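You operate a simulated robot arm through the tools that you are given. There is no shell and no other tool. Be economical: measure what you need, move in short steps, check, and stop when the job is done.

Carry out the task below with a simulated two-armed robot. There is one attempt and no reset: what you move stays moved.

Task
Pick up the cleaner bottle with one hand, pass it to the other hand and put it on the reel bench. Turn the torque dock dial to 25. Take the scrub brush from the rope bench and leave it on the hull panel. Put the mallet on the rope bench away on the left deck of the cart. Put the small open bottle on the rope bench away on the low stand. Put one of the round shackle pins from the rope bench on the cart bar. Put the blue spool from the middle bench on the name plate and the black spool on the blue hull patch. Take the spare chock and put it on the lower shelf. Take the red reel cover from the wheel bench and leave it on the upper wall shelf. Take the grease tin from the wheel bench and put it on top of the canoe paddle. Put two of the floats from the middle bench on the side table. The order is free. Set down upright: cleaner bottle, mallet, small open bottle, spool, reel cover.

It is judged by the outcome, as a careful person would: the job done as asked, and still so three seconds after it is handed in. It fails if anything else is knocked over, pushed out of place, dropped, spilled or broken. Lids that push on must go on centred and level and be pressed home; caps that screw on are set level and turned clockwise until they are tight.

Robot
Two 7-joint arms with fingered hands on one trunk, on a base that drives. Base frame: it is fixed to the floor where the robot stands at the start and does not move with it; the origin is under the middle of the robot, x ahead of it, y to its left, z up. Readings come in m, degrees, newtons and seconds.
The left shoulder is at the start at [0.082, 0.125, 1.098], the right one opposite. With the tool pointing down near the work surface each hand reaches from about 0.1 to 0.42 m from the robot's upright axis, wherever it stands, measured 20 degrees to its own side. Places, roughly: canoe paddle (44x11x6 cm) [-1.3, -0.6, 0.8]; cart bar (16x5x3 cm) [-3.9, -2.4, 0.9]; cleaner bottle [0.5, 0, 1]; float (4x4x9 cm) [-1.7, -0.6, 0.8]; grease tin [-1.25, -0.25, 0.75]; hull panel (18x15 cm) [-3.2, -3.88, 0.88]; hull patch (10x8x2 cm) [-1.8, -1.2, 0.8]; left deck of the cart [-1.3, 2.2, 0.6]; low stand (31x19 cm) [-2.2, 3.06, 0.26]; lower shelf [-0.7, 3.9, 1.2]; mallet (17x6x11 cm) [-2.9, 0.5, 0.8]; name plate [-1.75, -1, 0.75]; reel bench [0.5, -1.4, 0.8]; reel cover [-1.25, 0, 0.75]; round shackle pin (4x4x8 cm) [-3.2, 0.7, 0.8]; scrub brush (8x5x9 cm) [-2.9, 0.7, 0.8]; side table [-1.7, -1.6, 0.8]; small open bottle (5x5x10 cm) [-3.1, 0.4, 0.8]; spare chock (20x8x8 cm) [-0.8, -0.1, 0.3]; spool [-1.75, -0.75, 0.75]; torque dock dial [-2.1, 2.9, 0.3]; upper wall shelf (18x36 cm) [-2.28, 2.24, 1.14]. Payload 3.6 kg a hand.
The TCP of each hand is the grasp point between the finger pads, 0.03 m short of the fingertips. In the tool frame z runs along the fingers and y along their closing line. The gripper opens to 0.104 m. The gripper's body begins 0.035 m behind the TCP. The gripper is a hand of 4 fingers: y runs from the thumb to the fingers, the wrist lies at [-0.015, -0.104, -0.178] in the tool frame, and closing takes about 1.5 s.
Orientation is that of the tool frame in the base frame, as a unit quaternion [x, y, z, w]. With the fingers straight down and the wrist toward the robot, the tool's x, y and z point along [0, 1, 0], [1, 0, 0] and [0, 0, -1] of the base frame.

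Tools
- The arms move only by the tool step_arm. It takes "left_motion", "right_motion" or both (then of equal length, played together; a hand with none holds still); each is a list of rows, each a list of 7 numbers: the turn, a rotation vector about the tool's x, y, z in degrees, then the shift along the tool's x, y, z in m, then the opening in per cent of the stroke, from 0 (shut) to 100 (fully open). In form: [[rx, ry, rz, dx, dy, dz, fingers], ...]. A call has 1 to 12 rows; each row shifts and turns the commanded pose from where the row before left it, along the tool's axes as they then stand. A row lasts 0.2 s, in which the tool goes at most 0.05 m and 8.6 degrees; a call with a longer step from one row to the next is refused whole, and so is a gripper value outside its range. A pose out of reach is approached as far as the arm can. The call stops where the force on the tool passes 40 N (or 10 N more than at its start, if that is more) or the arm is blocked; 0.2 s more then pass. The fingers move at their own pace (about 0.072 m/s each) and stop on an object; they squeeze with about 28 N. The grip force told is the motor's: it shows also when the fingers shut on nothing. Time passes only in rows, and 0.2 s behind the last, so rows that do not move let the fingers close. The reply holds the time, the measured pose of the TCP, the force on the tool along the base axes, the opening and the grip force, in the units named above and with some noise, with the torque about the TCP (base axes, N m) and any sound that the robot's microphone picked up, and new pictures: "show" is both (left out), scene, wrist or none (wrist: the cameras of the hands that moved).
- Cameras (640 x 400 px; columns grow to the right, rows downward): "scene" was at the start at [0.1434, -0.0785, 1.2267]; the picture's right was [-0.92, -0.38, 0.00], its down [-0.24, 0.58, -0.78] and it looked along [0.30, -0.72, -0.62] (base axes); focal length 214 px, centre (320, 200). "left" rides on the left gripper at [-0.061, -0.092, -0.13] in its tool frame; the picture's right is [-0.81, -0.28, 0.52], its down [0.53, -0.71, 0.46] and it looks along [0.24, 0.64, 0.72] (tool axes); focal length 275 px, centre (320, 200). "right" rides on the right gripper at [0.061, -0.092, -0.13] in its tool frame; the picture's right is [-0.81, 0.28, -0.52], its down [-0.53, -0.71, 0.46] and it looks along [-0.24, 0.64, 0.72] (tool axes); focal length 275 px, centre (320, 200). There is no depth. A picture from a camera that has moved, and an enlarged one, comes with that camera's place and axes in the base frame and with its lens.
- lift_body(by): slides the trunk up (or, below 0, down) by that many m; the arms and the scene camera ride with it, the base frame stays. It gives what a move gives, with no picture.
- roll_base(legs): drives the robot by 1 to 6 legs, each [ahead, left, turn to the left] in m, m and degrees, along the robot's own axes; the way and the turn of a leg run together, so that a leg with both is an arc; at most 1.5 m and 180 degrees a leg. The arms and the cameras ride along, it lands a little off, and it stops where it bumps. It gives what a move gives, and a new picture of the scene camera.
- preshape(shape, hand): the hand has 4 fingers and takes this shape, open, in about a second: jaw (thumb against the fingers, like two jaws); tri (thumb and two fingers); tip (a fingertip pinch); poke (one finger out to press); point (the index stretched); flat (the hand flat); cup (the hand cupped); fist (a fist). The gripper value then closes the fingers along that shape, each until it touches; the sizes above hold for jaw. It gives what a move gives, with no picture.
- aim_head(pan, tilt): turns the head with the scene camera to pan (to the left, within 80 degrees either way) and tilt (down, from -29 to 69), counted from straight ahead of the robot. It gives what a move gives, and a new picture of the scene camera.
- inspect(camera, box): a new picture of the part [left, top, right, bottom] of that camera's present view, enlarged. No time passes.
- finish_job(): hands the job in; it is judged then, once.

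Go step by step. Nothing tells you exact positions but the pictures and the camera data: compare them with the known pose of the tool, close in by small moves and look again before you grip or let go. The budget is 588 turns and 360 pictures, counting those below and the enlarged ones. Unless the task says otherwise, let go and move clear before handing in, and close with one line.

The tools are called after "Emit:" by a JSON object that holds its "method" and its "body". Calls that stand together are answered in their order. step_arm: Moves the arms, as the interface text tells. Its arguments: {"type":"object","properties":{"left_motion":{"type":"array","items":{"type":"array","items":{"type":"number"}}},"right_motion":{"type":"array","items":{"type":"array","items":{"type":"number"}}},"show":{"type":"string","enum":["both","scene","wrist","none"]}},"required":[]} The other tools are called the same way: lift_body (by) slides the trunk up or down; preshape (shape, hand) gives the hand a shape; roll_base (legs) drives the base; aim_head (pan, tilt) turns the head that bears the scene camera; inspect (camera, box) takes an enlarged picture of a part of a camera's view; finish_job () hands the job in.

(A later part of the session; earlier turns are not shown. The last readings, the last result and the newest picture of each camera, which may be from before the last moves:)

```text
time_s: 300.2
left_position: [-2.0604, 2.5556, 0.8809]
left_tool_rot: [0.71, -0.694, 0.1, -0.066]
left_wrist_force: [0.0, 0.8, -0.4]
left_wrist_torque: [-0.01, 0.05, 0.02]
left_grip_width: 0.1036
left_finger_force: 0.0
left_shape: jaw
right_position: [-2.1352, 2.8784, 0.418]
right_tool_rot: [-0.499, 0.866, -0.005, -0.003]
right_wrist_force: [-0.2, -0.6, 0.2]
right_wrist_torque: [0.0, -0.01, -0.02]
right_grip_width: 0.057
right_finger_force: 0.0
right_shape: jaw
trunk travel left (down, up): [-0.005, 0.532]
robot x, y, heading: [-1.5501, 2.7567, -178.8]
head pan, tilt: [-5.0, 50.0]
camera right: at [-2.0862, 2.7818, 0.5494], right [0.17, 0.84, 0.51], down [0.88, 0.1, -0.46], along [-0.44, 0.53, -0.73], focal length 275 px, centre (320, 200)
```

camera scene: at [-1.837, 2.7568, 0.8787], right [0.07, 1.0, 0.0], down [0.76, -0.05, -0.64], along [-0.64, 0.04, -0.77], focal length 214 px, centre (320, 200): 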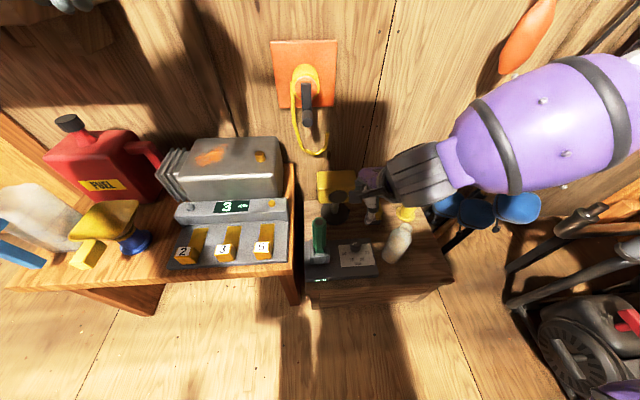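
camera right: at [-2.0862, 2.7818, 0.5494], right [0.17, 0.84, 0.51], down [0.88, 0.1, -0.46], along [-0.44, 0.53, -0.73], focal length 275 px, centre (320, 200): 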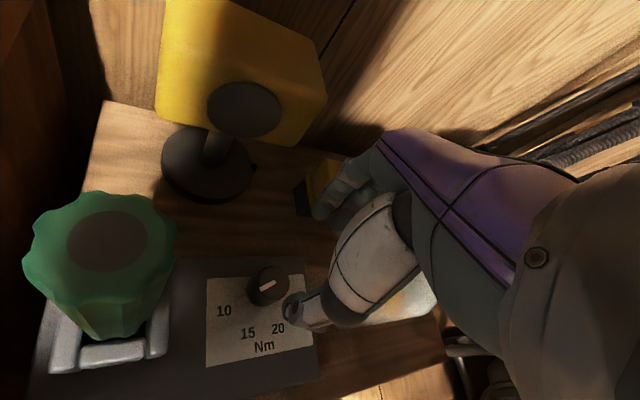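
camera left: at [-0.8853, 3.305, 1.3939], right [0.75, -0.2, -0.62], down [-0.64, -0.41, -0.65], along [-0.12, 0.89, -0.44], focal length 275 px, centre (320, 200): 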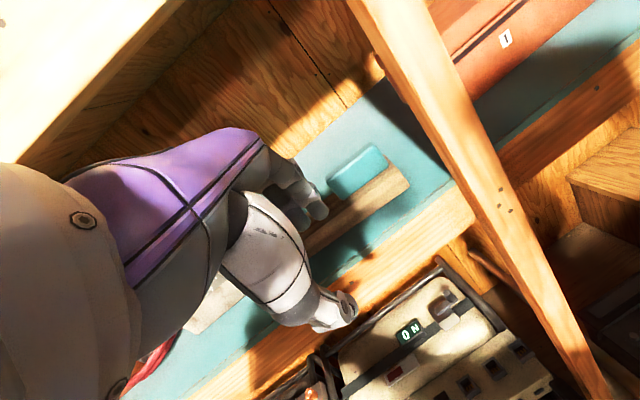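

The green handle would be too close at this yaw; use a start yaw of about +6° instead and turn to about -62°.

Emit:
{"method": "step_arm", "body": {"right_motion": [[0, 0, -8.5, 0, 0, 0, 55], [0, 0, -8.5, 0, 0, 0, 55], [0, 0, -8.5, -0.004, 0.003, 0, 55], [0, 0, 0, 0, 0, 0.03, 55], [0, 0, 0, 0, 0, 0.03, 55]], "show": "wrist"}}

```text
time_s: 301.4
left_position: [-2.0589, 2.5545, 0.8798]
left_tool_rot: [0.709, -0.695, 0.101, -0.066]
left_wrist_force: [0.2, -0.1, -0.3]
left_wrist_torque: [0.01, 0.01, 0.0]
left_grip_width: 0.1036
left_finger_force: 0.0
left_shape: jaw
right_position: [-2.1382, 2.8822, 0.3591]
right_tool_rot: [-0.68, 0.734, -0.004, -0.005]
right_wrist_force: [0.5, -1.0, -0.8]
right_wrist_torque: [-0.03, 0.01, -0.03]
right_grip_width: 0.0572
right_finger_force: 0.1
right_shape: jaw
trunk travel left (down, up): [-0.005, 0.532]
robot x, y, heading: [-1.552, 2.7583, -178.9]
head pan, tilt: [-5.0, 50.0]
camera right: at [-2.0506, 2.8166, 0.4906], right [-0.21, 0.83, 0.51], down [0.75, 0.47, -0.46], along [-0.62, 0.29, -0.73], focal length 275 px, centre (320, 200)
```

right: 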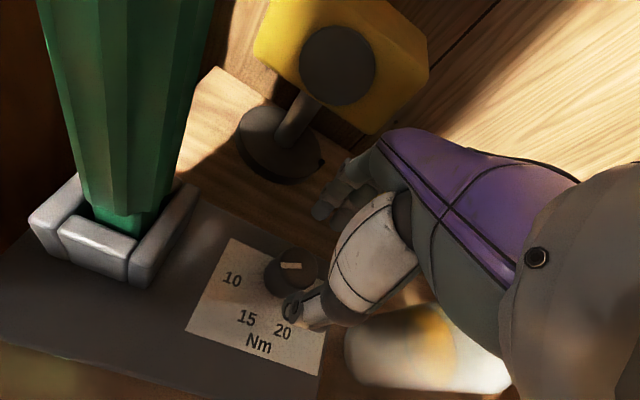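

Centred. Descend onto the knob and close.

Emit:
{"method": "step_arm", "body": {"right_motion": [[0, 0, 0, 0, 0, 0.025, 55], [0, 0, 0, 0, 0, 0.015, 55], [0, 0, 0, 0, 0, 0.008, 55], [0, 0, 0, 0, 0, 0, 0], [0, 0, 0, 0, 0, 0, 0], [0, 0, 0, 0, 0, 0, 0], [0, 0, 0, 0, 0, 0, 0]], "show": "wrist"}}

```text
time_s: 303.1
left_position: [-2.0579, 2.5552, 0.8799]
left_tool_rot: [0.709, -0.695, 0.1, -0.066]
left_wrist_force: [-0.4, -0.6, -0.1]
left_wrist_torque: [0.03, 0.01, 0.02]
left_grip_width: 0.1038
left_finger_force: 0.1
left_shape: jaw
right_position: [-2.1399, 2.881, 0.3125]
right_tool_rot: [-0.679, 0.734, -0.001, -0.006]
right_wrist_force: [-7.9, -1.0, 21.7]
right_wrist_torque: [-0.1, 1.11, 0.03]
right_grip_width: 0.0441
right_finger_force: 28.1
right_shape: jaw
trunk travel left (down, up): [-0.005, 0.532]
robot x, y, heading: [-1.5487, 2.7517, -178.4]
head pan, tilt: [-5.0, 50.0]
camera right: at [-2.0521, 2.8153, 0.4435], right [-0.21, 0.83, 0.51], down [0.75, 0.47, -0.46], along [-0.63, 0.29, -0.72], focal length 275 px, centre (320, 200)
```

right: 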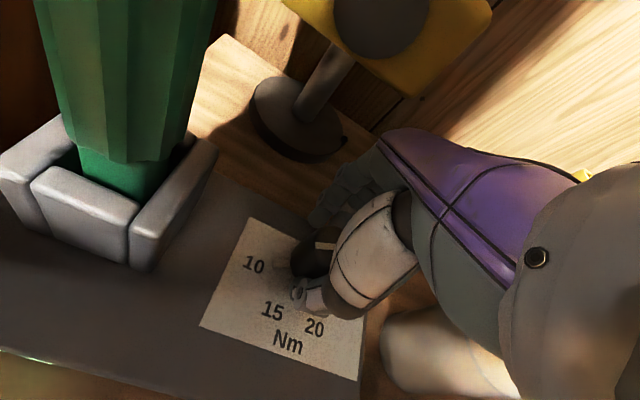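

The fingers seem to press on the panel. Open, rise 1.2 cm and close again.

Emit:
{"method": "step_arm", "body": {"right_motion": [[0, 0, 0, 0, 0, 0, 55], [0, 0, 0, 0, 0, 0, 55], [0, 0, 0, 0, 0, -0.012, 55], [0, 0, 0, 0, 0, 0, 0], [0, 0, 0, 0, 0, 0, 0], [0, 0, 0, 0, 0, 0, 0], [0, 0, 0, 0, 0, 0, 0], [0, 0, 0, 0, 0, 0, 0]], "show": "wrist"}}

```text
time_s: 304.9
left_position: [-2.06, 2.5547, 0.8801]
left_tool_rot: [0.709, -0.695, 0.1, -0.067]
left_wrist_force: [0.1, 0.1, -1.3]
left_wrist_torque: [-0.01, 0.0, -0.02]
left_grip_width: 0.1034
left_finger_force: 0.0
left_shape: jaw
right_position: [-2.1372, 2.8817, 0.3215]
right_tool_rot: [-0.678, 0.735, -0.006, -0.001]
right_wrist_force: [9.5, 1.7, -6.2]
right_wrist_torque: [0.04, -0.19, 0.0]
right_grip_width: 0.024
right_finger_force: 27.9
right_shape: jaw
trunk travel left (down, up): [-0.005, 0.532]
robot x, y, heading: [-1.5489, 2.7532, -178.8]
head pan, tilt: [-5.0, 50.0]
camera right: at [-2.0506, 2.8162, 0.4532], right [-0.21, 0.83, 0.51], down [0.75, 0.47, -0.46], along [-0.62, 0.29, -0.73], focal length 275 px, centre (320, 200)
```

right: 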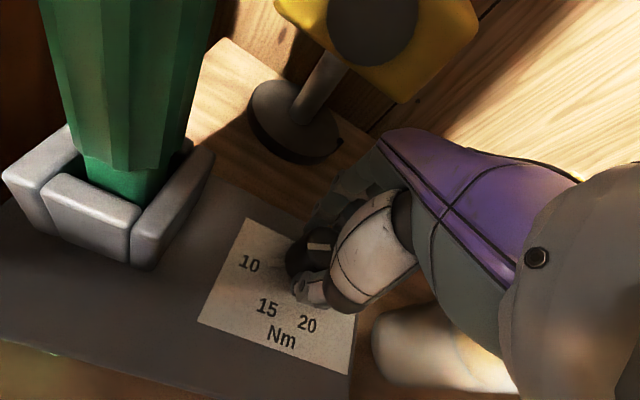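

Gripped (24 mm). Turn counter-clockwise by 64°.

Emit:
{"method": "step_arm", "body": {"right_motion": [[0, 0, -8, 0, -0.002, 0, 0], [0, 0, -8, 0, 0, 0, 0], [0, 0, -8, 0, 0, 0, 0], [0, 0, -8, 0, 0, 0, 0], [0, 0, -8, 0, 0, 0, 0], [0, 0, -8, 0, 0, 0, 0], [0, 0, -8, 0, 0, 0, 0], [0, 0, -8, 0, 0, 0, 0]], "show": "both"}}

```text
time_s: 306.6
left_position: [-2.0586, 2.5554, 0.8808]
left_tool_rot: [0.709, -0.695, 0.102, -0.066]
left_wrist_force: [0.1, 0.0, 0.0]
left_wrist_torque: [0.01, -0.02, 0.02]
left_grip_width: 0.1035
left_finger_force: 0.2
left_shape: jaw
right_position: [-2.1365, 2.8822, 0.3227]
right_tool_rot: [0.965, -0.262, 0.001, 0.005]
right_wrist_force: [4.9, 0.2, -5.7]
right_wrist_torque: [0.01, -0.08, -0.04]
right_grip_width: 0.0232
right_finger_force: 27.6
right_shape: jaw
trunk travel left (down, up): [-0.005, 0.532]
robot x, y, heading: [-1.5541, 2.7586, -178.8]
head pan, tilt: [-5.0, 50.0]
camera scene: at [-1.8371, 2.7569, 0.8787], right [0.07, 1.0, 0.0], down [0.76, -0.05, -0.64], along [-0.64, 0.04, -0.77], focal length 214 px, centre (320, 200)
camera right: at [-2.0366, 2.9328, 0.452], right [-0.84, 0.18, 0.52], down [-0.1, 0.88, -0.46], along [-0.54, -0.44, -0.72], focal length 275 px, centre (320, 200)
```

scene: 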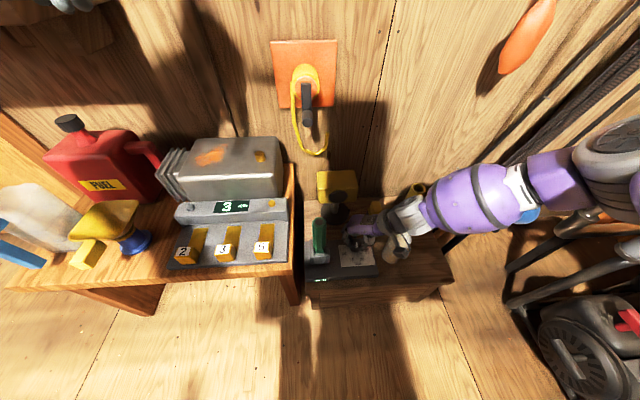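
right: 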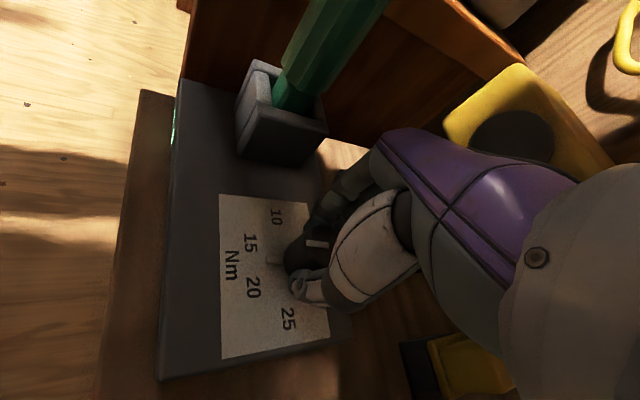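

The knob follows; pointer now between 15 and 20. Open, rotate back, and regrip.

Emit:
{"method": "step_arm", "body": {"right_motion": [[0, 0, 0, 0, 0, 0, 55], [0, 0, 0, 0, 0, 0, 55], [0, 0, 0, 0, 0, -0.01, 55], [0, 0, 8, 0, 0, 0, 55], [0, 0, 8, 0, 0, 0, 55], [0, 0, 8, 0, 0, 0, 55], [0, 0, 8, 0, 0, 0, 55], [0, 0, 8, 0, 0, 0, 55], [0, 0, 8, 0, 0, 0, 55], [0, 0, 8, 0, 0, 0, 55], [0, 0, 8, 0, 0, 0.01, 55]], "show": "wrist"}}

```text
time_s: 309.1
left_position: [-2.0596, 2.5544, 0.8806]
left_tool_rot: [0.709, -0.695, 0.1, -0.066]
left_wrist_force: [0.2, -0.8, -0.1]
left_wrist_torque: [0.0, 0.01, 0.01]
left_grip_width: 0.1036
left_finger_force: 0.1
left_shape: jaw
right_position: [-2.1367, 2.8826, 0.3226]
right_tool_rot: [-0.678, 0.735, -0.003, -0.003]
right_wrist_force: [-0.1, 0.6, 0.7]
right_wrist_torque: [0.03, 0.02, 0.01]
right_grip_width: 0.0567
right_finger_force: 0.0
right_shape: jaw
trunk travel left (down, up): [-0.005, 0.532]
robot x, y, heading: [-1.5515, 2.7567, -178.8]
head pan, tilt: [-5.0, 50.0]
camera right: at [-2.0494, 2.8164, 0.4534], right [-0.21, 0.83, 0.51], down [0.75, 0.47, -0.46], along [-0.62, 0.29, -0.73], focal length 275 px, centre (320, 200)
```

right: 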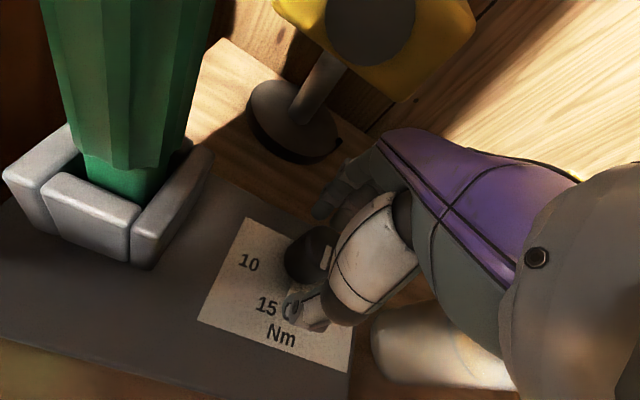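

Now grip and turn another 64°.

Emit:
{"method": "step_arm", "body": {"right_motion": [[0, 0, 0, 0, 0, 0, 0], [0, 0, 0, 0, 0, 0, 0], [0, 0, 0, 0, 0, 0, 0], [0, 0, 0, 0, 0, 0, 0], [0, 0, -8, 0, 0, 0, 0], [0, 0, -8, 0, 0, 0, 0], [0, 0, -8, 0, 0, 0, 0], [0, 0, -8, 0, 0, 0, 0], [0, 0, -8, 0, 0, 0, 0], [0, 0, -8, 0, 0, 0, 0], [0, 0, -8, 0, 0, 0, 0], [0, 0, -8, 0, 0, 0, 0]], "show": "wrist"}}

Emit:
{"method": "inspect", "body": {"camera": "right", "box": [200, 170, 360, 370]}}

```text
time_s: 311.6
left_position: [-2.0589, 2.5557, 0.8806]
left_tool_rot: [0.709, -0.695, 0.102, -0.067]
left_wrist_force: [-1.1, -0.2, -0.1]
left_wrist_torque: [-0.01, 0.01, -0.02]
left_grip_width: 0.1039
left_finger_force: 0.1
left_shape: jaw
right_position: [-2.1356, 2.8823, 0.3207]
right_tool_rot: [0.965, -0.261, 0.001, 0.006]
right_wrist_force: [7.8, 2.3, 2.0]
right_wrist_torque: [0.09, -0.14, 0.0]
right_grip_width: 0.0245
right_finger_force: 28.0
right_shape: jaw
trunk travel left (down, up): [-0.005, 0.532]
robot x, y, heading: [-1.5518, 2.7541, -179.0]
head pan, tilt: [-5.0, 50.0]
camera right: at [-2.0362, 2.9331, 0.4519], right [-0.84, 0.18, 0.52], down [-0.1, 0.88, -0.46], along [-0.54, -0.44, -0.72], focal length 275 px, centre (320, 200)
```

right: 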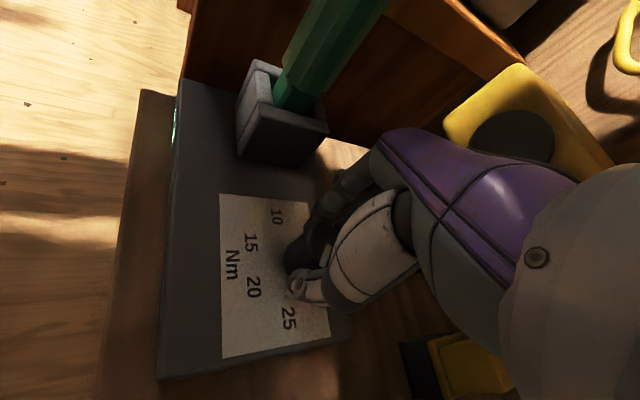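

```text
2.00 times, centred on (280, 270) of right
camera zoom: at [-2.0362, 2.9331, 0.4519], right [-0.84, 0.18, 0.52], down [-0.1, 0.88, -0.46], along [-0.54, -0.44, -0.72], focal length 551 px, centre (400, 60)
```

zoom: 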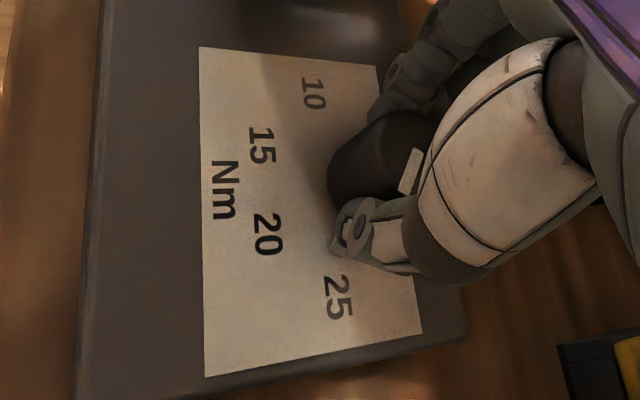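

Pointer is near 25. Release, lift the hand away and check.

Emit:
{"method": "step_arm", "body": {"right_motion": [[0, 0, 0, 0, 0, 0, 55], [0, 0, 0, 0, 0, 0, 55], [0, 0, 0, 0, 0, 0, 55], [0, 0, 0, 0, 0, -0.03, 55], [0, 0, 0, 0, 0, -0.04, 55], [0, 0, 0, 0, 0, -0.04, 55], [0, 0, 4, 0, 0, -0.03, 55], [0, 0, 8, 0, -0.03, 0, 55], [0, 0, 8, 0, -0.04, 0, 55], [0, 0, 8, 0, -0.04, 0, 55]], "show": "none"}}

Emit:
{"method": "inspect", "body": {"camera": "scene", "box": [325, 230, 385, 270]}}

```text
time_s: 313.9
left_position: [-2.0596, 2.5552, 0.8806]
left_tool_rot: [0.709, -0.695, 0.101, -0.066]
left_wrist_force: [-0.8, 0.3, -0.2]
left_wrist_torque: [0.0, -0.02, 0.0]
left_grip_width: 0.1038
left_finger_force: 0.0
left_shape: jaw
right_position: [-2.0602, 2.963, 0.4599]
right_tool_rot: [0.872, -0.489, 0.002, 0.003]
right_wrist_force: [0.8, -0.3, -0.7]
right_wrist_torque: [-0.01, 0.01, 0.01]
right_grip_width: 0.057
right_finger_force: 0.0
right_shape: jaw
trunk travel left (down, up): [-0.005, 0.532]
robot x, y, heading: [-1.5513, 2.7537, -179.0]
head pan, tilt: [-5.0, 50.0]
```

```text
10.00 times, centred on (355, 250) of scene
camera zoom: at [-1.8368, 2.7568, 0.8788], right [0.07, 1.0, 0.0], down [0.76, -0.05, -0.64], along [-0.64, 0.04, -0.77], focal length 2145 px, centre (-30, -300)
```

zoom: 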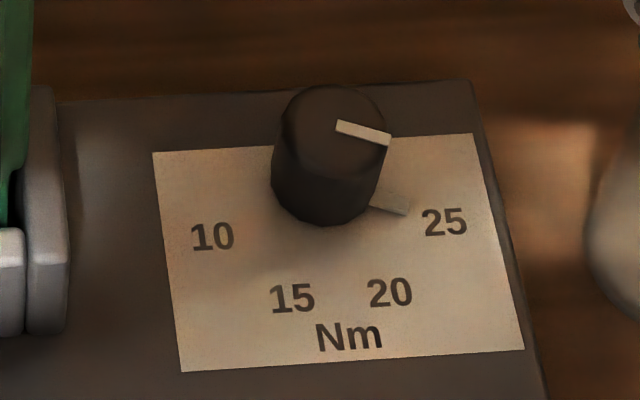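

Emit:
{"method": "inspect", "body": {"camera": "right", "box": [60, 120, 380, 320]}}

```text
2.00 times, centred on (220, 220) of right
camera zoom: at [-1.9497, 2.9608, 0.591], right [-0.66, 0.55, 0.51], down [0.33, 0.82, -0.46], along [-0.68, -0.14, -0.72], focal length 551 px, centre (520, 160)
```

zoom: 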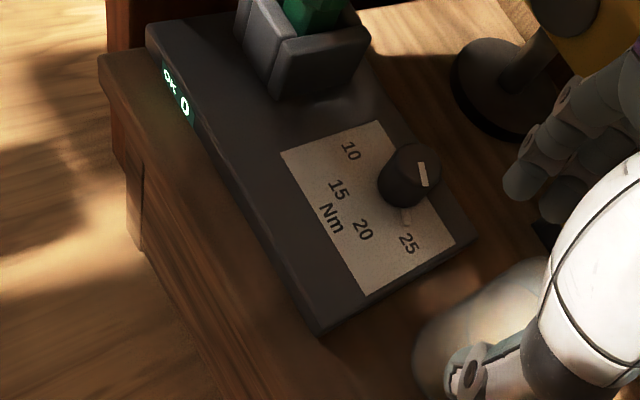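

The dial points at 25. Raise the hand straight up, raise the trunk, and head out around the cart toward the rope bench.

Emit:
{"method": "step_arm", "body": {"right_motion": [[0, 0, 0, 0, 0, -0.04, 55], [0, 0, 0, 0, 0, -0.04, 55], [0, 0, 0, 0, 0, -0.04, 55], [0, 0, 8, 0, 0, -0.04, 55], [0, 0, 8, 0, 0, -0.04, 55], [0, 0, 8, 0, 0, -0.03, 55], [0, 0, 8, -0.02, -0.03, 0, 55], [0, 0, 0, -0.02, -0.03, 0, 100]], "show": "none"}}

Emit:
{"method": "lift_body", "body": {"by": 0.35}}

Emit:
{"method": "roll_base", "body": {"legs": [[-0.6, 0, 0], [-0.75, 0, 0]]}}

```text
time_s: 315.6
left_position: [-2.059, 2.5553, 0.8803]
left_tool_rot: [0.709, -0.695, 0.1, -0.066]
left_wrist_force: [-0.2, -0.2, 0.0]
left_wrist_torque: [-0.02, 0.01, -0.01]
left_grip_width: 0.1037
left_finger_force: 0.0
left_shape: jaw
right_position: [-2.0237, 3.0184, 0.6984]
right_tool_rot: [-0.704, 0.71, -0.004, -0.003]
right_wrist_force: [-0.2, 0.2, 0.2]
right_wrist_torque: [0.02, 0.0, -0.02]
right_grip_width: 0.1034
right_finger_force: 0.1
right_shape: jaw
right hand out of reach, approached as far as the arm can: row 8
trunk travel left (down, up): [-0.005, 0.532]
robot x, y, heading: [-1.5506, 2.7521, -178.6]
head pan, tilt: [-5.0, 50.0]
```

```text
time_s: 319.1
left_position: [-2.0599, 2.5542, 1.2295]
left_tool_rot: [0.709, -0.695, 0.1, -0.066]
left_wrist_force: [0.8, -0.7, -0.2]
left_wrist_torque: [0.02, 0.01, 0.03]
left_grip_width: 0.1032
left_finger_force: 0.0
left_shape: jaw
right_position: [-2.0219, 3.0173, 1.0507]
right_tool_rot: [-0.705, 0.71, -0.003, -0.003]
right_wrist_force: [-0.2, -0.1, -1.4]
right_wrist_torque: [0.0, -0.03, 0.02]
right_grip_width: 0.1037
right_finger_force: 0.0
right_shape: jaw
trunk travel left (down, up): [-0.355, 0.182]
robot x, y, heading: [-1.5528, 2.7537, -179.1]
head pan, tilt: [-5.0, 50.0]
```

```text
time_s: 326.1
left_position: [-0.7123, 2.5828, 1.2298]
left_tool_rot: [0.709, -0.695, 0.1, -0.066]
left_wrist_force: [0.3, -0.1, -0.3]
left_wrist_torque: [-0.01, 0.03, 0.03]
left_grip_width: 0.1038
left_finger_force: 0.0
left_shape: jaw
right_position: [-0.6764, 3.0463, 1.049]
right_tool_rot: [-0.704, 0.71, -0.004, -0.004]
right_wrist_force: [0.3, 0.1, 0.4]
right_wrist_torque: [0.01, -0.02, -0.03]
right_grip_width: 0.1035
right_finger_force: 0.0
right_shape: jaw
trunk travel left (down, up): [-0.355, 0.182]
robot x, y, heading: [-0.2035, 2.7818, -178.8]
head pan, tilt: [-5.0, 50.0]
camera scene: at [-0.3898, 2.7877, 1.2349], right [0.07, 1.0, 0.0], down [0.76, -0.05, -0.64], along [-0.64, 0.04, -0.77], focal length 214 px, centre (320, 200)
```

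scene: 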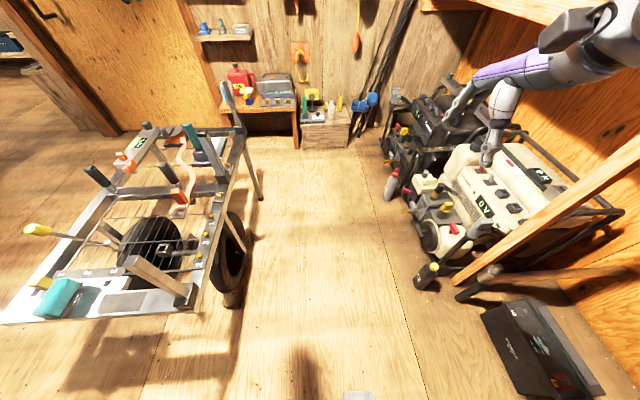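

Drive south along the cart's east side, then west toward the rope bench.

Emit:
{"method": "roll_base", "body": {"legs": [[0, 1.5, 0], [0.6, 0.1, 0], [1.2, 0, 0]]}}

Emit:
{"method": "aim_head", "body": {"pan": 5, "tilt": 30}}

```text
time_s: 347.3
left_position: [-2.3881, 0.9907, 1.2332]
left_tool_rot: [-0.7, 0.703, -0.106, 0.067]
left_wrist_force: [20.0, 1.0, -2.5]
left_wrist_torque: [0.02, -0.11, 0.25]
left_grip_width: 0.1014
left_finger_force: 0.1
left_shape: jaw
right_position: [-2.3493, 1.4523, 1.0513]
right_tool_rot: [-0.698, 0.716, -0.002, -0.004]
right_wrist_force: [0.0, -0.3, 0.0]
right_wrist_torque: [-0.05, 0.01, -0.01]
right_grip_width: 0.1037
right_finger_force: 0.0
right_shape: jaw
trunk travel left (down, up): [-0.355, 0.182]
robot x, y, heading: [-1.8816, 1.1791, -179.9]
head pan, tilt: [-5.0, 50.0]
stopped in leg 3: the force on the tool passed its limit at 54 N (the readings are from after the stop); the commanded pose is now the measured one
camera scene: at [-2.0667, 1.189, 1.2353], right [0.08, 1.0, 0.0], down [0.76, -0.06, -0.64], along [-0.64, 0.05, -0.76], focal length 214 px, centre (320, 200)
```

scene: 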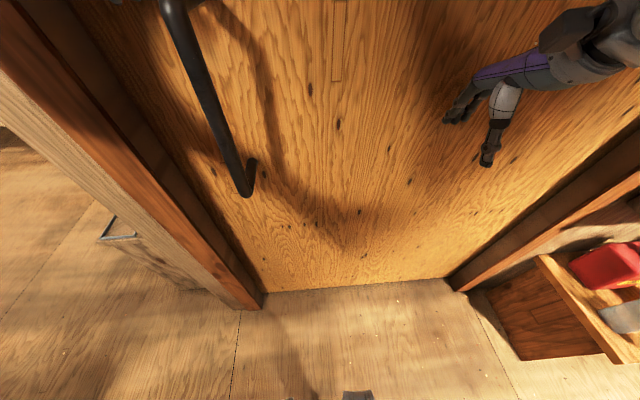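

```text
time_s: 348.1
left_position: [-2.3887, 0.9916, 1.2327]
left_tool_rot: [-0.699, 0.704, -0.105, 0.067]
left_wrist_force: [25.4, 0.0, -4.3]
left_wrist_torque: [0.02, -0.17, 0.28]
left_grip_width: 0.1006
left_finger_force: 0.1
left_shape: jaw
right_position: [-2.3492, 1.4533, 1.051]
right_tool_rot: [-0.698, 0.716, -0.002, -0.005]
right_wrist_force: [-0.5, 0.0, 0.5]
right_wrist_torque: [-0.02, 0.01, -0.03]
right_grip_width: 0.1036
right_finger_force: 0.0
right_shape: jaw
trunk travel left (down, up): [-0.355, 0.182]
robot x, y, heading: [-1.8892, 1.1827, -179.9]
head pan, tilt: [5.0, 30.0]
camera scene: at [-2.0796, 1.1744, 1.265], right [-0.09, 1.0, 0.0], down [0.5, 0.04, -0.87], along [-0.86, -0.08, -0.5], focal length 214 px, centre (320, 200)
```

scene: 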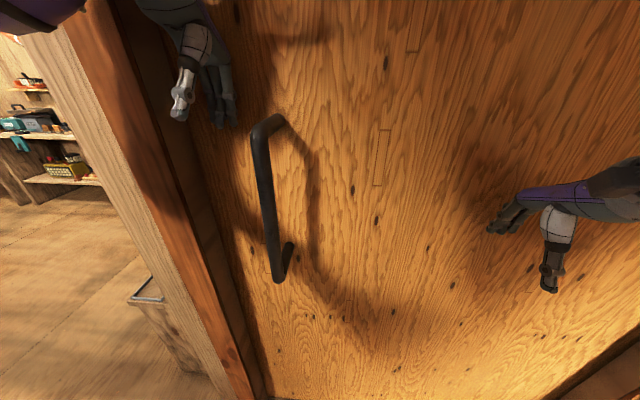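

I reached the door wall; back off, move south to y≈0.6 and turn to look at the rope bench.

Emit:
{"method": "roll_base", "body": {"legs": [[-0.35, 0, 0], [0, 0.6, 0]]}}

Emit:
{"method": "aim_head", "body": {"pan": 0, "tilt": 25}}

```text
time_s: 355.7
left_position: [-2.0456, 0.3947, 1.233]
left_tool_rot: [-0.696, 0.707, -0.106, 0.066]
left_wrist_force: [-0.5, -0.1, 0.2]
left_wrist_torque: [0.02, -0.04, 0.04]
left_grip_width: 0.1037
left_finger_force: 0.1
left_shape: jaw
right_position: [-1.9997, 0.8571, 1.0504]
right_tool_rot: [-0.694, 0.72, -0.004, -0.004]
right_wrist_force: [0.7, -0.1, 0.0]
right_wrist_torque: [-0.02, -0.03, 0.0]
right_grip_width: 0.1035
right_finger_force: 0.1
right_shape: jaw
trunk travel left (down, up): [-0.355, 0.182]
robot x, y, heading: [-1.5374, 0.5791, 179.8]
head pan, tilt: [5.0, 30.0]
camera scene: at [-1.7348, 0.5747, 1.2644], right [-0.08, 1.0, 0.0], down [0.5, 0.04, -0.87], along [-0.86, -0.07, -0.5], focal length 214 px, centre (320, 200)
```

scene: 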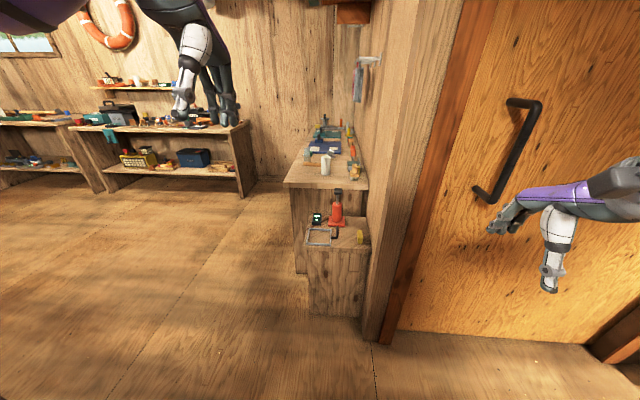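

```text
time_s: 356.4
left_position: [-2.0453, 0.3953, 1.2319]
left_tool_rot: [-0.696, 0.707, -0.107, 0.066]
left_wrist_force: [0.4, 0.3, -0.1]
left_wrist_torque: [0.0, -0.05, 0.01]
left_grip_width: 0.104
left_finger_force: 0.1
left_shape: jaw
right_position: [-2.0002, 0.8562, 1.0489]
right_tool_rot: [-0.694, 0.72, -0.003, -0.004]
right_wrist_force: [0.5, 0.8, 0.2]
right_wrist_torque: [-0.01, 0.02, -0.01]
right_grip_width: 0.1039
right_finger_force: 0.1
right_shape: jaw
trunk travel left (down, up): [-0.355, 0.182]
robot x, y, heading: [-1.5349, 0.5806, 179.7]
head pan, tilt: [0.0, 25.0]
camera scene: at [-1.7368, 0.5827, 1.2724], right [0.01, 1.0, 0.0], down [0.42, 0.0, -0.91], along [-0.91, 0.01, -0.42], focal length 214 px, centre (320, 200)
```

scene: 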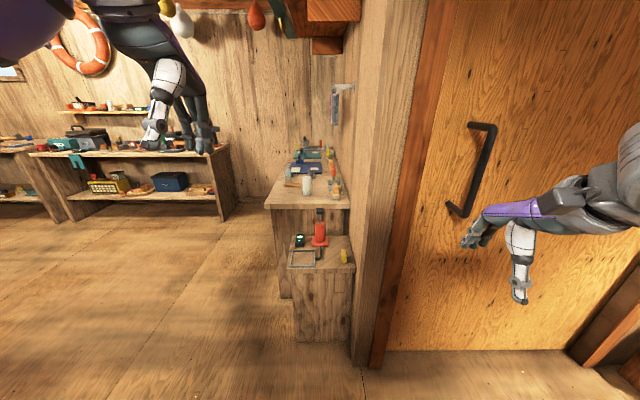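

The rope bench runs along the wall (front edge y≈0.34), facing south. Drive around to its front.

Emit:
{"method": "roll_base", "body": {"legs": [[0.55, 0, 0], [0, 0.75, 0], [0.85, 0, 0], [0, 0, -90]]}}

Emit:
{"method": "aim_head", "body": {"pan": 0, "tilt": 40}}

```text
time_s: 358.5
left_position: [-2.3696, 0.3998, 1.2334]
left_tool_rot: [-0.695, 0.708, -0.106, 0.065]
left_wrist_force: [0.1, 0.6, 0.9]
left_wrist_torque: [-0.01, 0.02, -0.01]
left_grip_width: 0.104
left_finger_force: 0.1
left_shape: jaw
right_position: [-2.3186, 0.8577, 1.0503]
right_tool_rot: [-0.693, 0.721, -0.006, 0.0]
right_wrist_force: [21.8, 0.5, 3.7]
right_wrist_torque: [0.04, 0.58, -0.32]
right_grip_width: 0.1022
right_finger_force: 0.1
right_shape: jaw
trunk travel left (down, up): [-0.355, 0.182]
robot x, y, heading: [-1.8628, 0.5863, 179.3]
head pan, tilt: [0.0, 25.0]
stopped in leg 1: the force on the tool passed its limit at 74 N (the readings are from after the stop); the commanded pose is now the measured one
camera scene: at [-2.06, 0.586, 1.273], right [0.01, 1.0, 0.0], down [0.42, 0.0, -0.91], along [-0.91, 0.01, -0.42], focal length 214 px, centre (320, 200)
```

scene: 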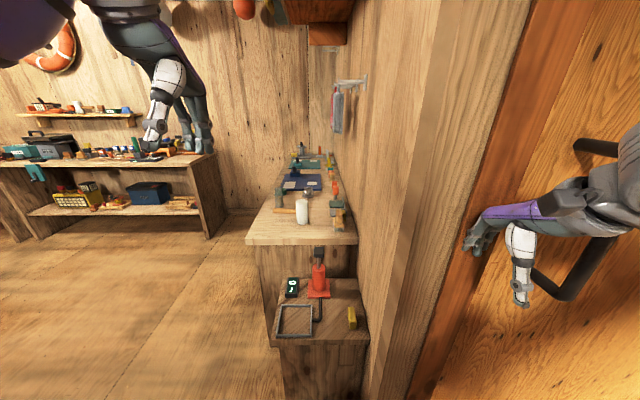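

```text
time_s: 359.3
left_position: [-2.3688, 0.3989, 1.2329]
left_tool_rot: [-0.695, 0.708, -0.106, 0.065]
left_wrist_force: [-1.2, -0.1, 0.6]
left_wrist_torque: [0.0, 0.01, -0.02]
left_grip_width: 0.1038
left_finger_force: 0.1
left_shape: jaw
right_position: [-2.3197, 0.859, 1.0512]
right_tool_rot: [-0.693, 0.721, -0.006, -0.001]
right_wrist_force: [28.6, 0.3, 3.3]
right_wrist_torque: [-0.02, 0.64, -0.46]
right_grip_width: 0.1012
right_finger_force: 0.0
right_shape: jaw
trunk travel left (down, up): [-0.355, 0.182]
robot x, y, heading: [-1.8628, 0.582, 179.4]
head pan, tilt: [0.0, 40.0]
camera scene: at [-2.0527, 0.586, 1.2498], right [0.01, 1.0, 0.0], down [0.64, -0.01, -0.77], along [-0.77, 0.01, -0.64], focal length 214 px, centre (320, 200)
```

scene: 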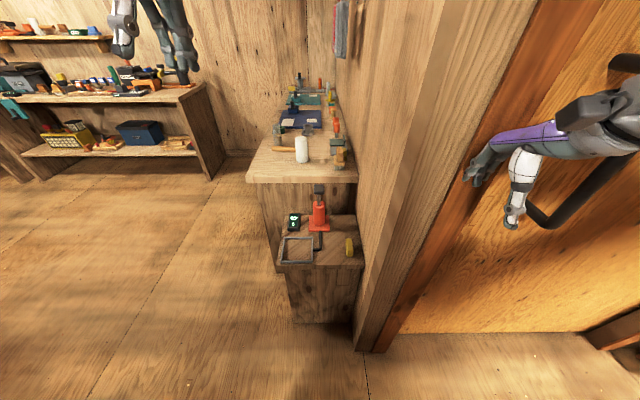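

Right hand touched the door frame; back slightly and continue.

Emit:
{"method": "roll_base", "body": {"legs": [[-0.06, 0.1, 0], [0, 0.62, 0], [1.0, 0, 0], [0, 0, -90]]}}

Emit:
{"method": "aim_head", "body": {"pan": -10, "tilt": 40}}

```text
time_s: 360.8
left_position: [-2.3577, 0.3501, 1.2316]
left_tool_rot: [-0.694, 0.709, -0.106, 0.067]
left_wrist_force: [-0.4, -1.1, 0.3]
left_wrist_torque: [0.04, 0.05, 0.01]
left_grip_width: 0.1038
left_finger_force: 0.0
left_shape: jaw
right_position: [-2.3087, 0.8083, 1.0489]
right_tool_rot: [-0.692, 0.722, -0.007, 0.0]
right_wrist_force: [-0.5, -0.6, -0.9]
right_wrist_torque: [0.02, 0.01, 0.06]
right_grip_width: 0.1039
right_finger_force: 0.0
right_shape: jaw
trunk travel left (down, up): [-0.355, 0.182]
robot x, y, heading: [-1.8499, 0.5307, 179.6]
head pan, tilt: [0.0, 40.0]
stopped in leg 1: the robot was blocked; the commanded pose is now the measured one
camera scene: at [-2.0413, 0.5355, 1.2489], right [0.01, 1.0, 0.0], down [0.64, -0.01, -0.77], along [-0.77, 0.01, -0.64], focal length 214 px, centre (320, 200)
```

scene: 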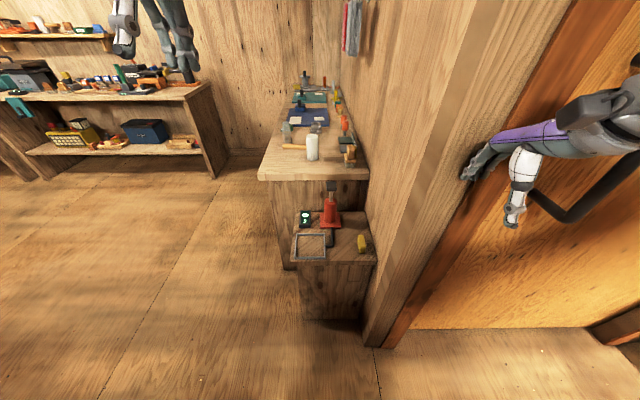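

```text
time_s: 361.5
left_position: [-2.3566, 0.3513, 1.2323]
left_tool_rot: [-0.694, 0.709, -0.107, 0.066]
left_wrist_force: [-0.2, 0.5, -0.2]
left_wrist_torque: [0.01, 0.01, 0.0]
left_grip_width: 0.1038
left_finger_force: 0.0
left_shape: jaw
right_position: [-2.3077, 0.8101, 1.0498]
right_tool_rot: [-0.692, 0.722, -0.006, -0.001]
right_wrist_force: [-0.5, -0.1, 0.2]
right_wrist_torque: [0.02, 0.01, 0.02]
right_grip_width: 0.104
right_finger_force: 0.1
right_shape: jaw
trunk travel left (down, up): [-0.355, 0.182]
robot x, y, heading: [-1.8497, 0.5305, 179.5]
head pan, tilt: [-10.0, 40.0]
camera scene: at [-2.0392, 0.5509, 1.249], right [0.19, 0.98, 0.0], down [0.63, -0.12, -0.77], along [-0.75, 0.14, -0.64], focal length 214 px, centre (320, 200)
```

scene: 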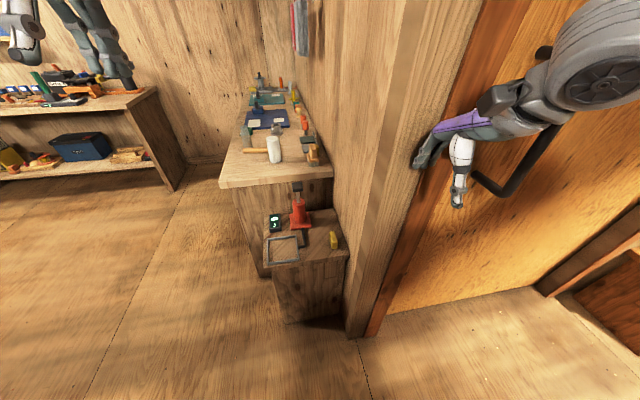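

Wheel bench corner is behind-left. Turn to face SW and drive diagonally out, then face the rope bench.

Emit:
{"method": "roll_base", "body": {"legs": [[0, 0, 45], [0.85, 0, 0], [0, 0, -135], [0, 0.5, 0]]}}

Emit:
{"method": "aim_head", "body": {"pan": 0, "tilt": 40}}

```text
time_s: 362.5
left_position: [-2.3344, 0.3101, 1.2333]
left_tool_rot: [0.723, -0.68, 0.103, -0.069]
left_wrist_force: [-0.2, 0.0, 0.0]
left_wrist_torque: [0.03, 0.02, -0.01]
left_grip_width: 0.1039
left_finger_force: 0.0
left_shape: jaw
right_position: [-2.3175, 0.7716, 1.0466]
right_tool_rot: [0.72, -0.694, 0.012, -0.007]
right_wrist_force: [26.6, 4.7, 5.9]
right_wrist_torque: [0.01, 0.8, -0.62]
right_grip_width: 0.1022
right_finger_force: 0.0
right_shape: jaw
trunk travel left (down, up): [-0.355, 0.182]
robot x, y, heading: [-1.8476, 0.5342, -175.8]
head pan, tilt: [-10.0, 40.0]
stopped in leg 1: the force on the tool passed its limit at 45 N (the readings are from after the stop); the commanded pose is now the measured one
camera scene: at [-2.0344, 0.5352, 1.2498], right [0.1, 0.99, 0.0], down [0.64, -0.07, -0.77], along [-0.76, 0.08, -0.64], focal length 214 px, centre (320, 200)
```

scene: 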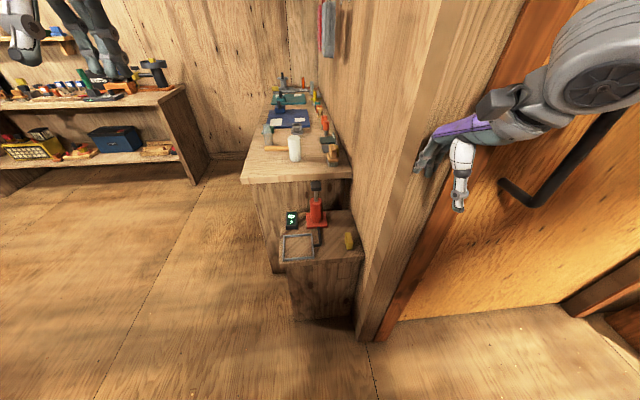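

```text
time_s: 363.2
left_position: [-2.3339, 0.3088, 1.2336]
left_tool_rot: [0.724, -0.679, 0.102, -0.068]
left_wrist_force: [-0.3, 0.7, -0.7]
left_wrist_torque: [-0.01, 0.0, 0.0]
left_grip_width: 0.1039
left_finger_force: 0.1
left_shape: jaw
right_position: [-2.3187, 0.7707, 1.0465]
right_tool_rot: [0.721, -0.693, 0.012, -0.007]
right_wrist_force: [33.8, 5.9, 5.2]
right_wrist_torque: [-0.04, 0.83, -0.83]
right_grip_width: 0.1012
right_finger_force: 0.0
right_shape: jaw
trunk travel left (down, up): [-0.355, 0.182]
robot x, y, heading: [-1.8489, 0.5351, -175.9]
head pan, tilt: [0.0, 40.0]
camera scene: at [-2.0342, 0.5206, 1.2498], right [-0.07, 1.0, 0.0], down [0.64, 0.05, -0.77], along [-0.77, -0.06, -0.64], focal length 214 px, centre (320, 200)
```

scene: 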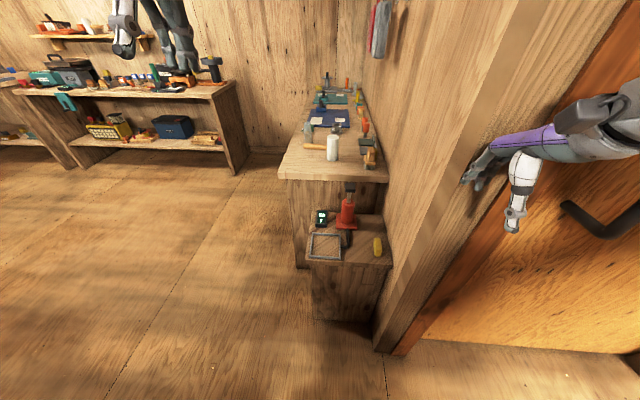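

Retract the right hand toward the body first, then repeat.

Emit:
{"method": "step_arm", "body": {"right_motion": [[0, 0, 0, 0, -0.04, 0, 100], [0, 0, 0, 0, -0.04, 0, 100], [0, 0, 0, 0, -0.04, 0, 100], [0, 0, 0, 0, -0.03, 0, 100]], "show": "none"}}

Emit:
{"method": "roll_base", "body": {"legs": [[0, 0, 45], [0.85, 0, 0], [0, 0, -135], [0, 0.5, 0]]}}

Emit:
{"method": "aim_head", "body": {"pan": 0, "tilt": 45}}

```text
time_s: 364.2
left_position: [-2.3381, 0.3088, 1.2319]
left_tool_rot: [0.723, -0.679, 0.104, -0.07]
left_wrist_force: [0.4, -0.4, -0.1]
left_wrist_torque: [0.02, 0.02, 0.0]
left_grip_width: 0.1039
left_finger_force: 0.1
left_shape: jaw
right_position: [-2.2127, 0.7962, 1.0767]
right_tool_rot: [0.721, -0.693, 0.013, -0.007]
right_wrist_force: [1.1, 1.2, 0.6]
right_wrist_torque: [-0.03, -0.02, -0.01]
right_grip_width: 0.1037
right_finger_force: 0.0
right_shape: jaw
right hand out of reach, approached as far as the arm can: row 3, 4
trunk travel left (down, up): [-0.355, 0.182]
robot x, y, heading: [-1.8454, 0.5355, -175.9]
head pan, tilt: [0.0, 40.0]
```

```text
time_s: 367.0
left_position: [-2.0342, 0.0262, 1.2309]
left_tool_rot: [0.929, -0.348, 0.068, -0.105]
left_wrist_force: [-0.7, 0.5, 0.4]
left_wrist_torque: [0.0, 0.02, 0.0]
left_grip_width: 0.1039
left_finger_force: 0.1
left_shape: jaw
right_position: [-2.2938, 0.4571, 1.0761]
right_tool_rot: [0.932, -0.363, 0.009, -0.012]
right_wrist_force: [0.6, 0.0, 0.0]
right_wrist_torque: [-0.01, 0.05, 0.0]
right_grip_width: 0.1036
right_finger_force: 0.0
right_shape: jaw
trunk travel left (down, up): [-0.355, 0.182]
robot x, y, heading: [-1.8469, 0.5331, -130.5]
head pan, tilt: [0.0, 40.0]
stopped in leg 2: the robot was blocked; the commanded pose is now the measured one
camera scene: at [-1.9732, 0.3883, 1.2491], right [-0.76, 0.65, 0.0], down [0.42, 0.49, -0.77], along [-0.5, -0.58, -0.64], focal length 214 px, centre (320, 200)
```

scene: 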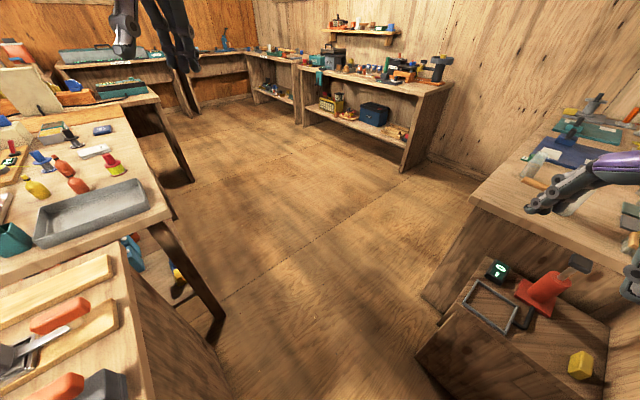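

```text
time_s: 367.7
left_position: [-2.0353, 0.0244, 1.2315]
left_tool_rot: [0.929, -0.349, 0.068, -0.105]
left_wrist_force: [-0.3, 0.8, 0.6]
left_wrist_torque: [0.01, -0.01, 0.02]
left_grip_width: 0.1038
left_finger_force: 0.0
left_shape: jaw
right_position: [-2.2928, 0.458, 1.0776]
right_tool_rot: [0.932, -0.362, 0.009, -0.013]
right_wrist_force: [0.3, -0.3, -0.7]
right_wrist_torque: [0.03, 0.03, 0.01]
right_grip_width: 0.1037
right_finger_force: 0.3
right_shape: jaw
trunk travel left (down, up): [-0.355, 0.182]
robot x, y, heading: [-1.8451, 0.5307, -130.5]
head pan, tilt: [0.0, 45.0]
camera scene: at [-1.9706, 0.3911, 1.2418], right [-0.76, 0.65, 0.0], down [0.46, 0.54, -0.71], along [-0.46, -0.54, -0.71], focal length 214 px, centre (320, 200)
```

scene: 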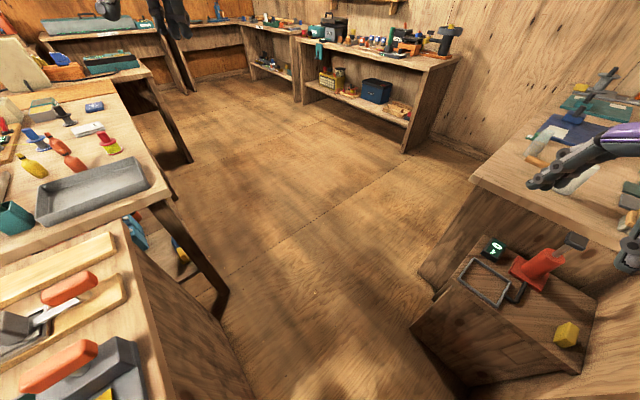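

Blocked by the wheel bench's west edge. Slide west first, then go diagonally out.

Emit:
{"method": "roll_base", "body": {"legs": [[0.14, -0.2, 0], [0.8, 0, 0], [0, 0, -139.5], [0, 0.3, 0]]}}

Emit:
{"method": "aim_head", "body": {"pan": 0, "tilt": 45}}

```text
time_s: 369.4
left_position: [-2.1384, 0.0297, 1.2316]
left_tool_rot: [0.926, -0.358, 0.055, -0.104]
left_wrist_force: [-0.9, 0.2, -0.6]
left_wrist_torque: [-0.01, 0.01, -0.01]
left_grip_width: 0.1039
left_finger_force: 0.1
left_shape: jaw
right_position: [-2.3954, 0.4715, 1.0914]
right_tool_rot: [0.925, -0.379, -0.016, -0.011]
right_wrist_force: [-0.5, 0.0, 0.3]
right_wrist_torque: [-0.01, -0.03, 0.0]
right_grip_width: 0.1037
right_finger_force: 0.0
right_shape: jaw
trunk travel left (down, up): [-0.355, 0.182]
robot x, y, heading: [-1.9732, 0.5418, -131.8]
head pan, tilt: [0.0, 45.0]
stopped in leg 1: the robot was blocked; the commanded pose is now the measured one
camera scene: at [-2.0684, 0.3943, 1.2438], right [-0.75, 0.66, 0.03], down [0.45, 0.54, -0.71], along [-0.49, -0.52, -0.7], focal length 214 px, centre (320, 200)
```

scene: 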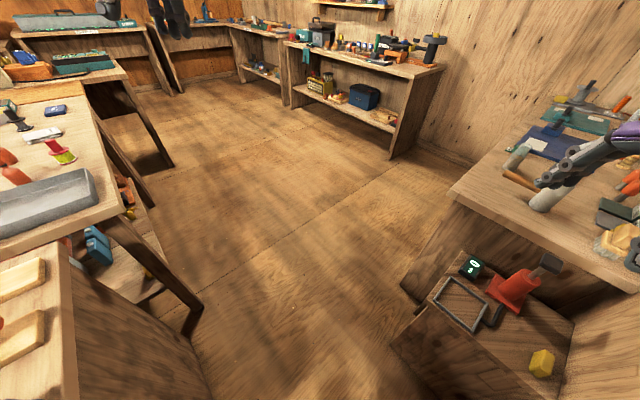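

```text
time_s: 370.1
left_position: [-2.1341, 0.0308, 1.2323]
left_tool_rot: [0.927, -0.356, 0.053, -0.102]
left_wrist_force: [0.5, 0.3, 0.1]
left_wrist_torque: [-0.01, 0.03, 0.01]
left_grip_width: 0.1039
left_finger_force: 0.1
left_shape: jaw
right_position: [-2.3936, 0.473, 1.0924]
right_tool_rot: [0.926, -0.378, -0.015, -0.012]
right_wrist_force: [0.3, -0.2, 0.3]
right_wrist_torque: [0.01, 0.0, -0.05]
right_grip_width: 0.1037
right_finger_force: 0.0
right_shape: jaw
trunk travel left (down, up): [-0.355, 0.182]
robot x, y, heading: [-1.9782, 0.5463, -131.6]
head pan, tilt: [0.0, 45.0]
camera scene: at [-2.066, 0.3961, 1.2438], right [-0.75, 0.66, 0.03], down [0.45, 0.54, -0.72], along [-0.49, -0.53, -0.7], focal length 214 px, centre (320, 200)
```

scene: 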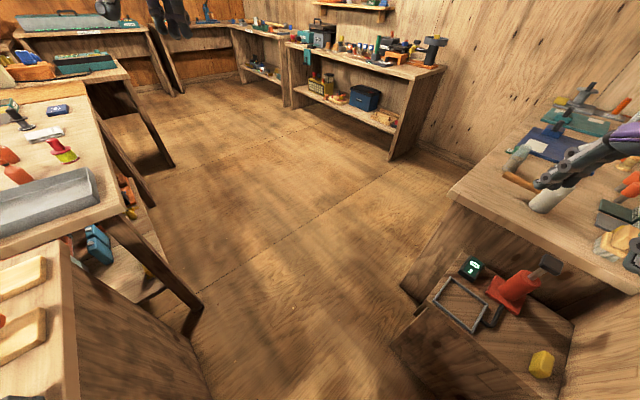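

Right elbow touched the door post; now the diagonal path is clear, go ahead.

Emit:
{"method": "roll_base", "body": {"legs": [[0.3, 0, 0], [0.55, 0, 0], [0, 0, -138], [0, 0.3, 0]]}}

Emit:
{"method": "aim_head", "body": {"pan": 0, "tilt": 45}}

```text
time_s: 370.8
left_position: [-2.1459, 0.0279, 1.2331]
left_tool_rot: [0.925, -0.36, 0.059, -0.103]
left_wrist_force: [-0.5, 0.3, -0.6]
left_wrist_torque: [-0.04, 0.0, -0.01]
left_grip_width: 0.1039
left_finger_force: 0.1
left_shape: jaw
right_position: [-2.4032, 0.4766, 1.0914]
right_tool_rot: [0.922, -0.387, -0.018, -0.013]
right_wrist_force: [0.3, 0.7, -0.2]
right_wrist_torque: [0.0, -0.04, 0.0]
right_grip_width: 0.1035
right_finger_force: 0.0
right_shape: jaw
trunk travel left (down, up): [-0.355, 0.182]
robot x, y, heading: [-1.9723, 0.537, -131.9]
head pan, tilt: [0.0, 45.0]
stopped in leg 1: the robot was blocked; the commanded pose is now the measured one
camera scene: at [-2.0747, 0.3918, 1.2435], right [-0.74, 0.67, 0.02], down [0.46, 0.53, -0.71], along [-0.49, -0.52, -0.7], focal length 214 px, centre (320, 200)
```

scene: 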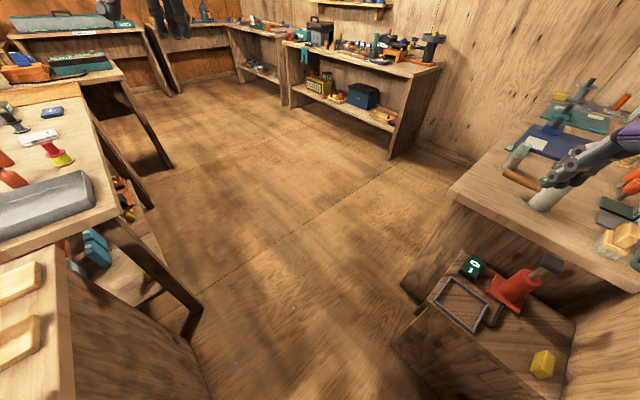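

```text
time_s: 371.4
left_position: [-2.1437, 0.0281, 1.2332]
left_tool_rot: [0.926, -0.358, 0.057, -0.103]
left_wrist_force: [-0.3, -0.6, -0.2]
left_wrist_torque: [-0.02, 0.0, 0.0]
left_grip_width: 0.1036
left_finger_force: 0.0
left_shape: jaw
right_position: [-2.4017, 0.4752, 1.0916]
right_tool_rot: [0.923, -0.385, -0.018, -0.013]
right_wrist_force: [0.3, -0.2, -0.2]
right_wrist_torque: [0.02, 0.02, 0.0]
right_grip_width: 0.1041
right_finger_force: 0.1
right_shape: jaw
trunk travel left (down, up): [-0.355, 0.182]
robot x, y, heading: [-1.9781, 0.5464, -131.6]
head pan, tilt: [0.0, 45.0]
camera scene: at [-2.0726, 0.3933, 1.2436], right [-0.75, 0.66, 0.02], down [0.45, 0.53, -0.72], along [-0.49, -0.52, -0.7], focal length 214 px, centre (320, 200)
```

scene: 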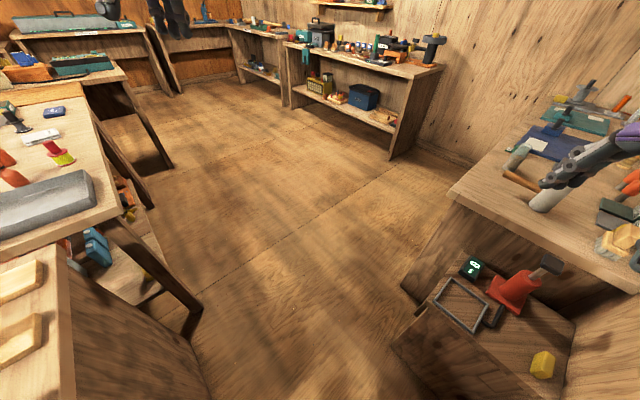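

The right elbow catches on the door post. Ease off, rotate to face south, shift west, then go south.

Emit:
{"method": "roll_base", "body": {"legs": [[-0.03, 0.03, 0], [0, 0, 41], [0, -0.13, 0], [0.35, 0, 0]]}}

```text
time_s: 373.4
left_position: [-1.9767, 0.0189, 1.2356]
left_tool_rot: [0.961, -0.252, 0.048, -0.106]
left_wrist_force: [0.4, 0.4, 0.5]
left_wrist_torque: [0.02, -0.03, -0.01]
left_grip_width: 0.104
left_finger_force: 0.1
left_shape: jaw
right_position: [-2.3377, 0.4032, 1.0988]
right_tool_rot: [0.954, -0.297, -0.033, -0.004]
right_wrist_force: [0.7, 0.3, -1.3]
right_wrist_torque: [0.01, 0.02, 0.02]
right_grip_width: 0.104
right_finger_force: 0.1
right_shape: jaw
trunk travel left (down, up): [-0.355, 0.182]
robot x, y, heading: [-1.9264, 0.5489, -118.7]
head pan, tilt: [0.0, 45.0]
stopped in leg 2: the robot was blocked; the commanded pose is now the measured one
camera scene: at [-1.9898, 0.3904, 1.2443], right [-0.88, 0.48, 0.02], down [0.33, 0.62, -0.72], along [-0.36, -0.62, -0.7], focal length 214 px, centre (320, 200)
```

scene: 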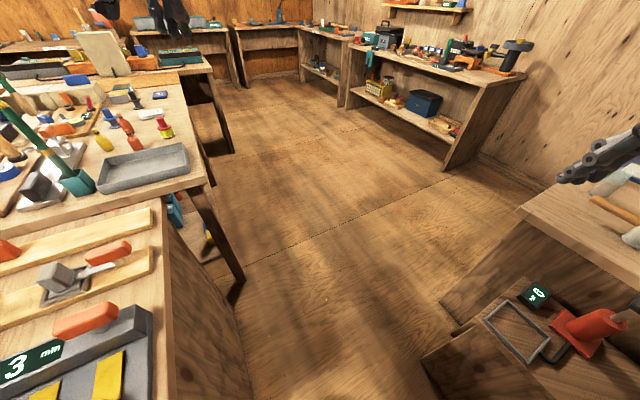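

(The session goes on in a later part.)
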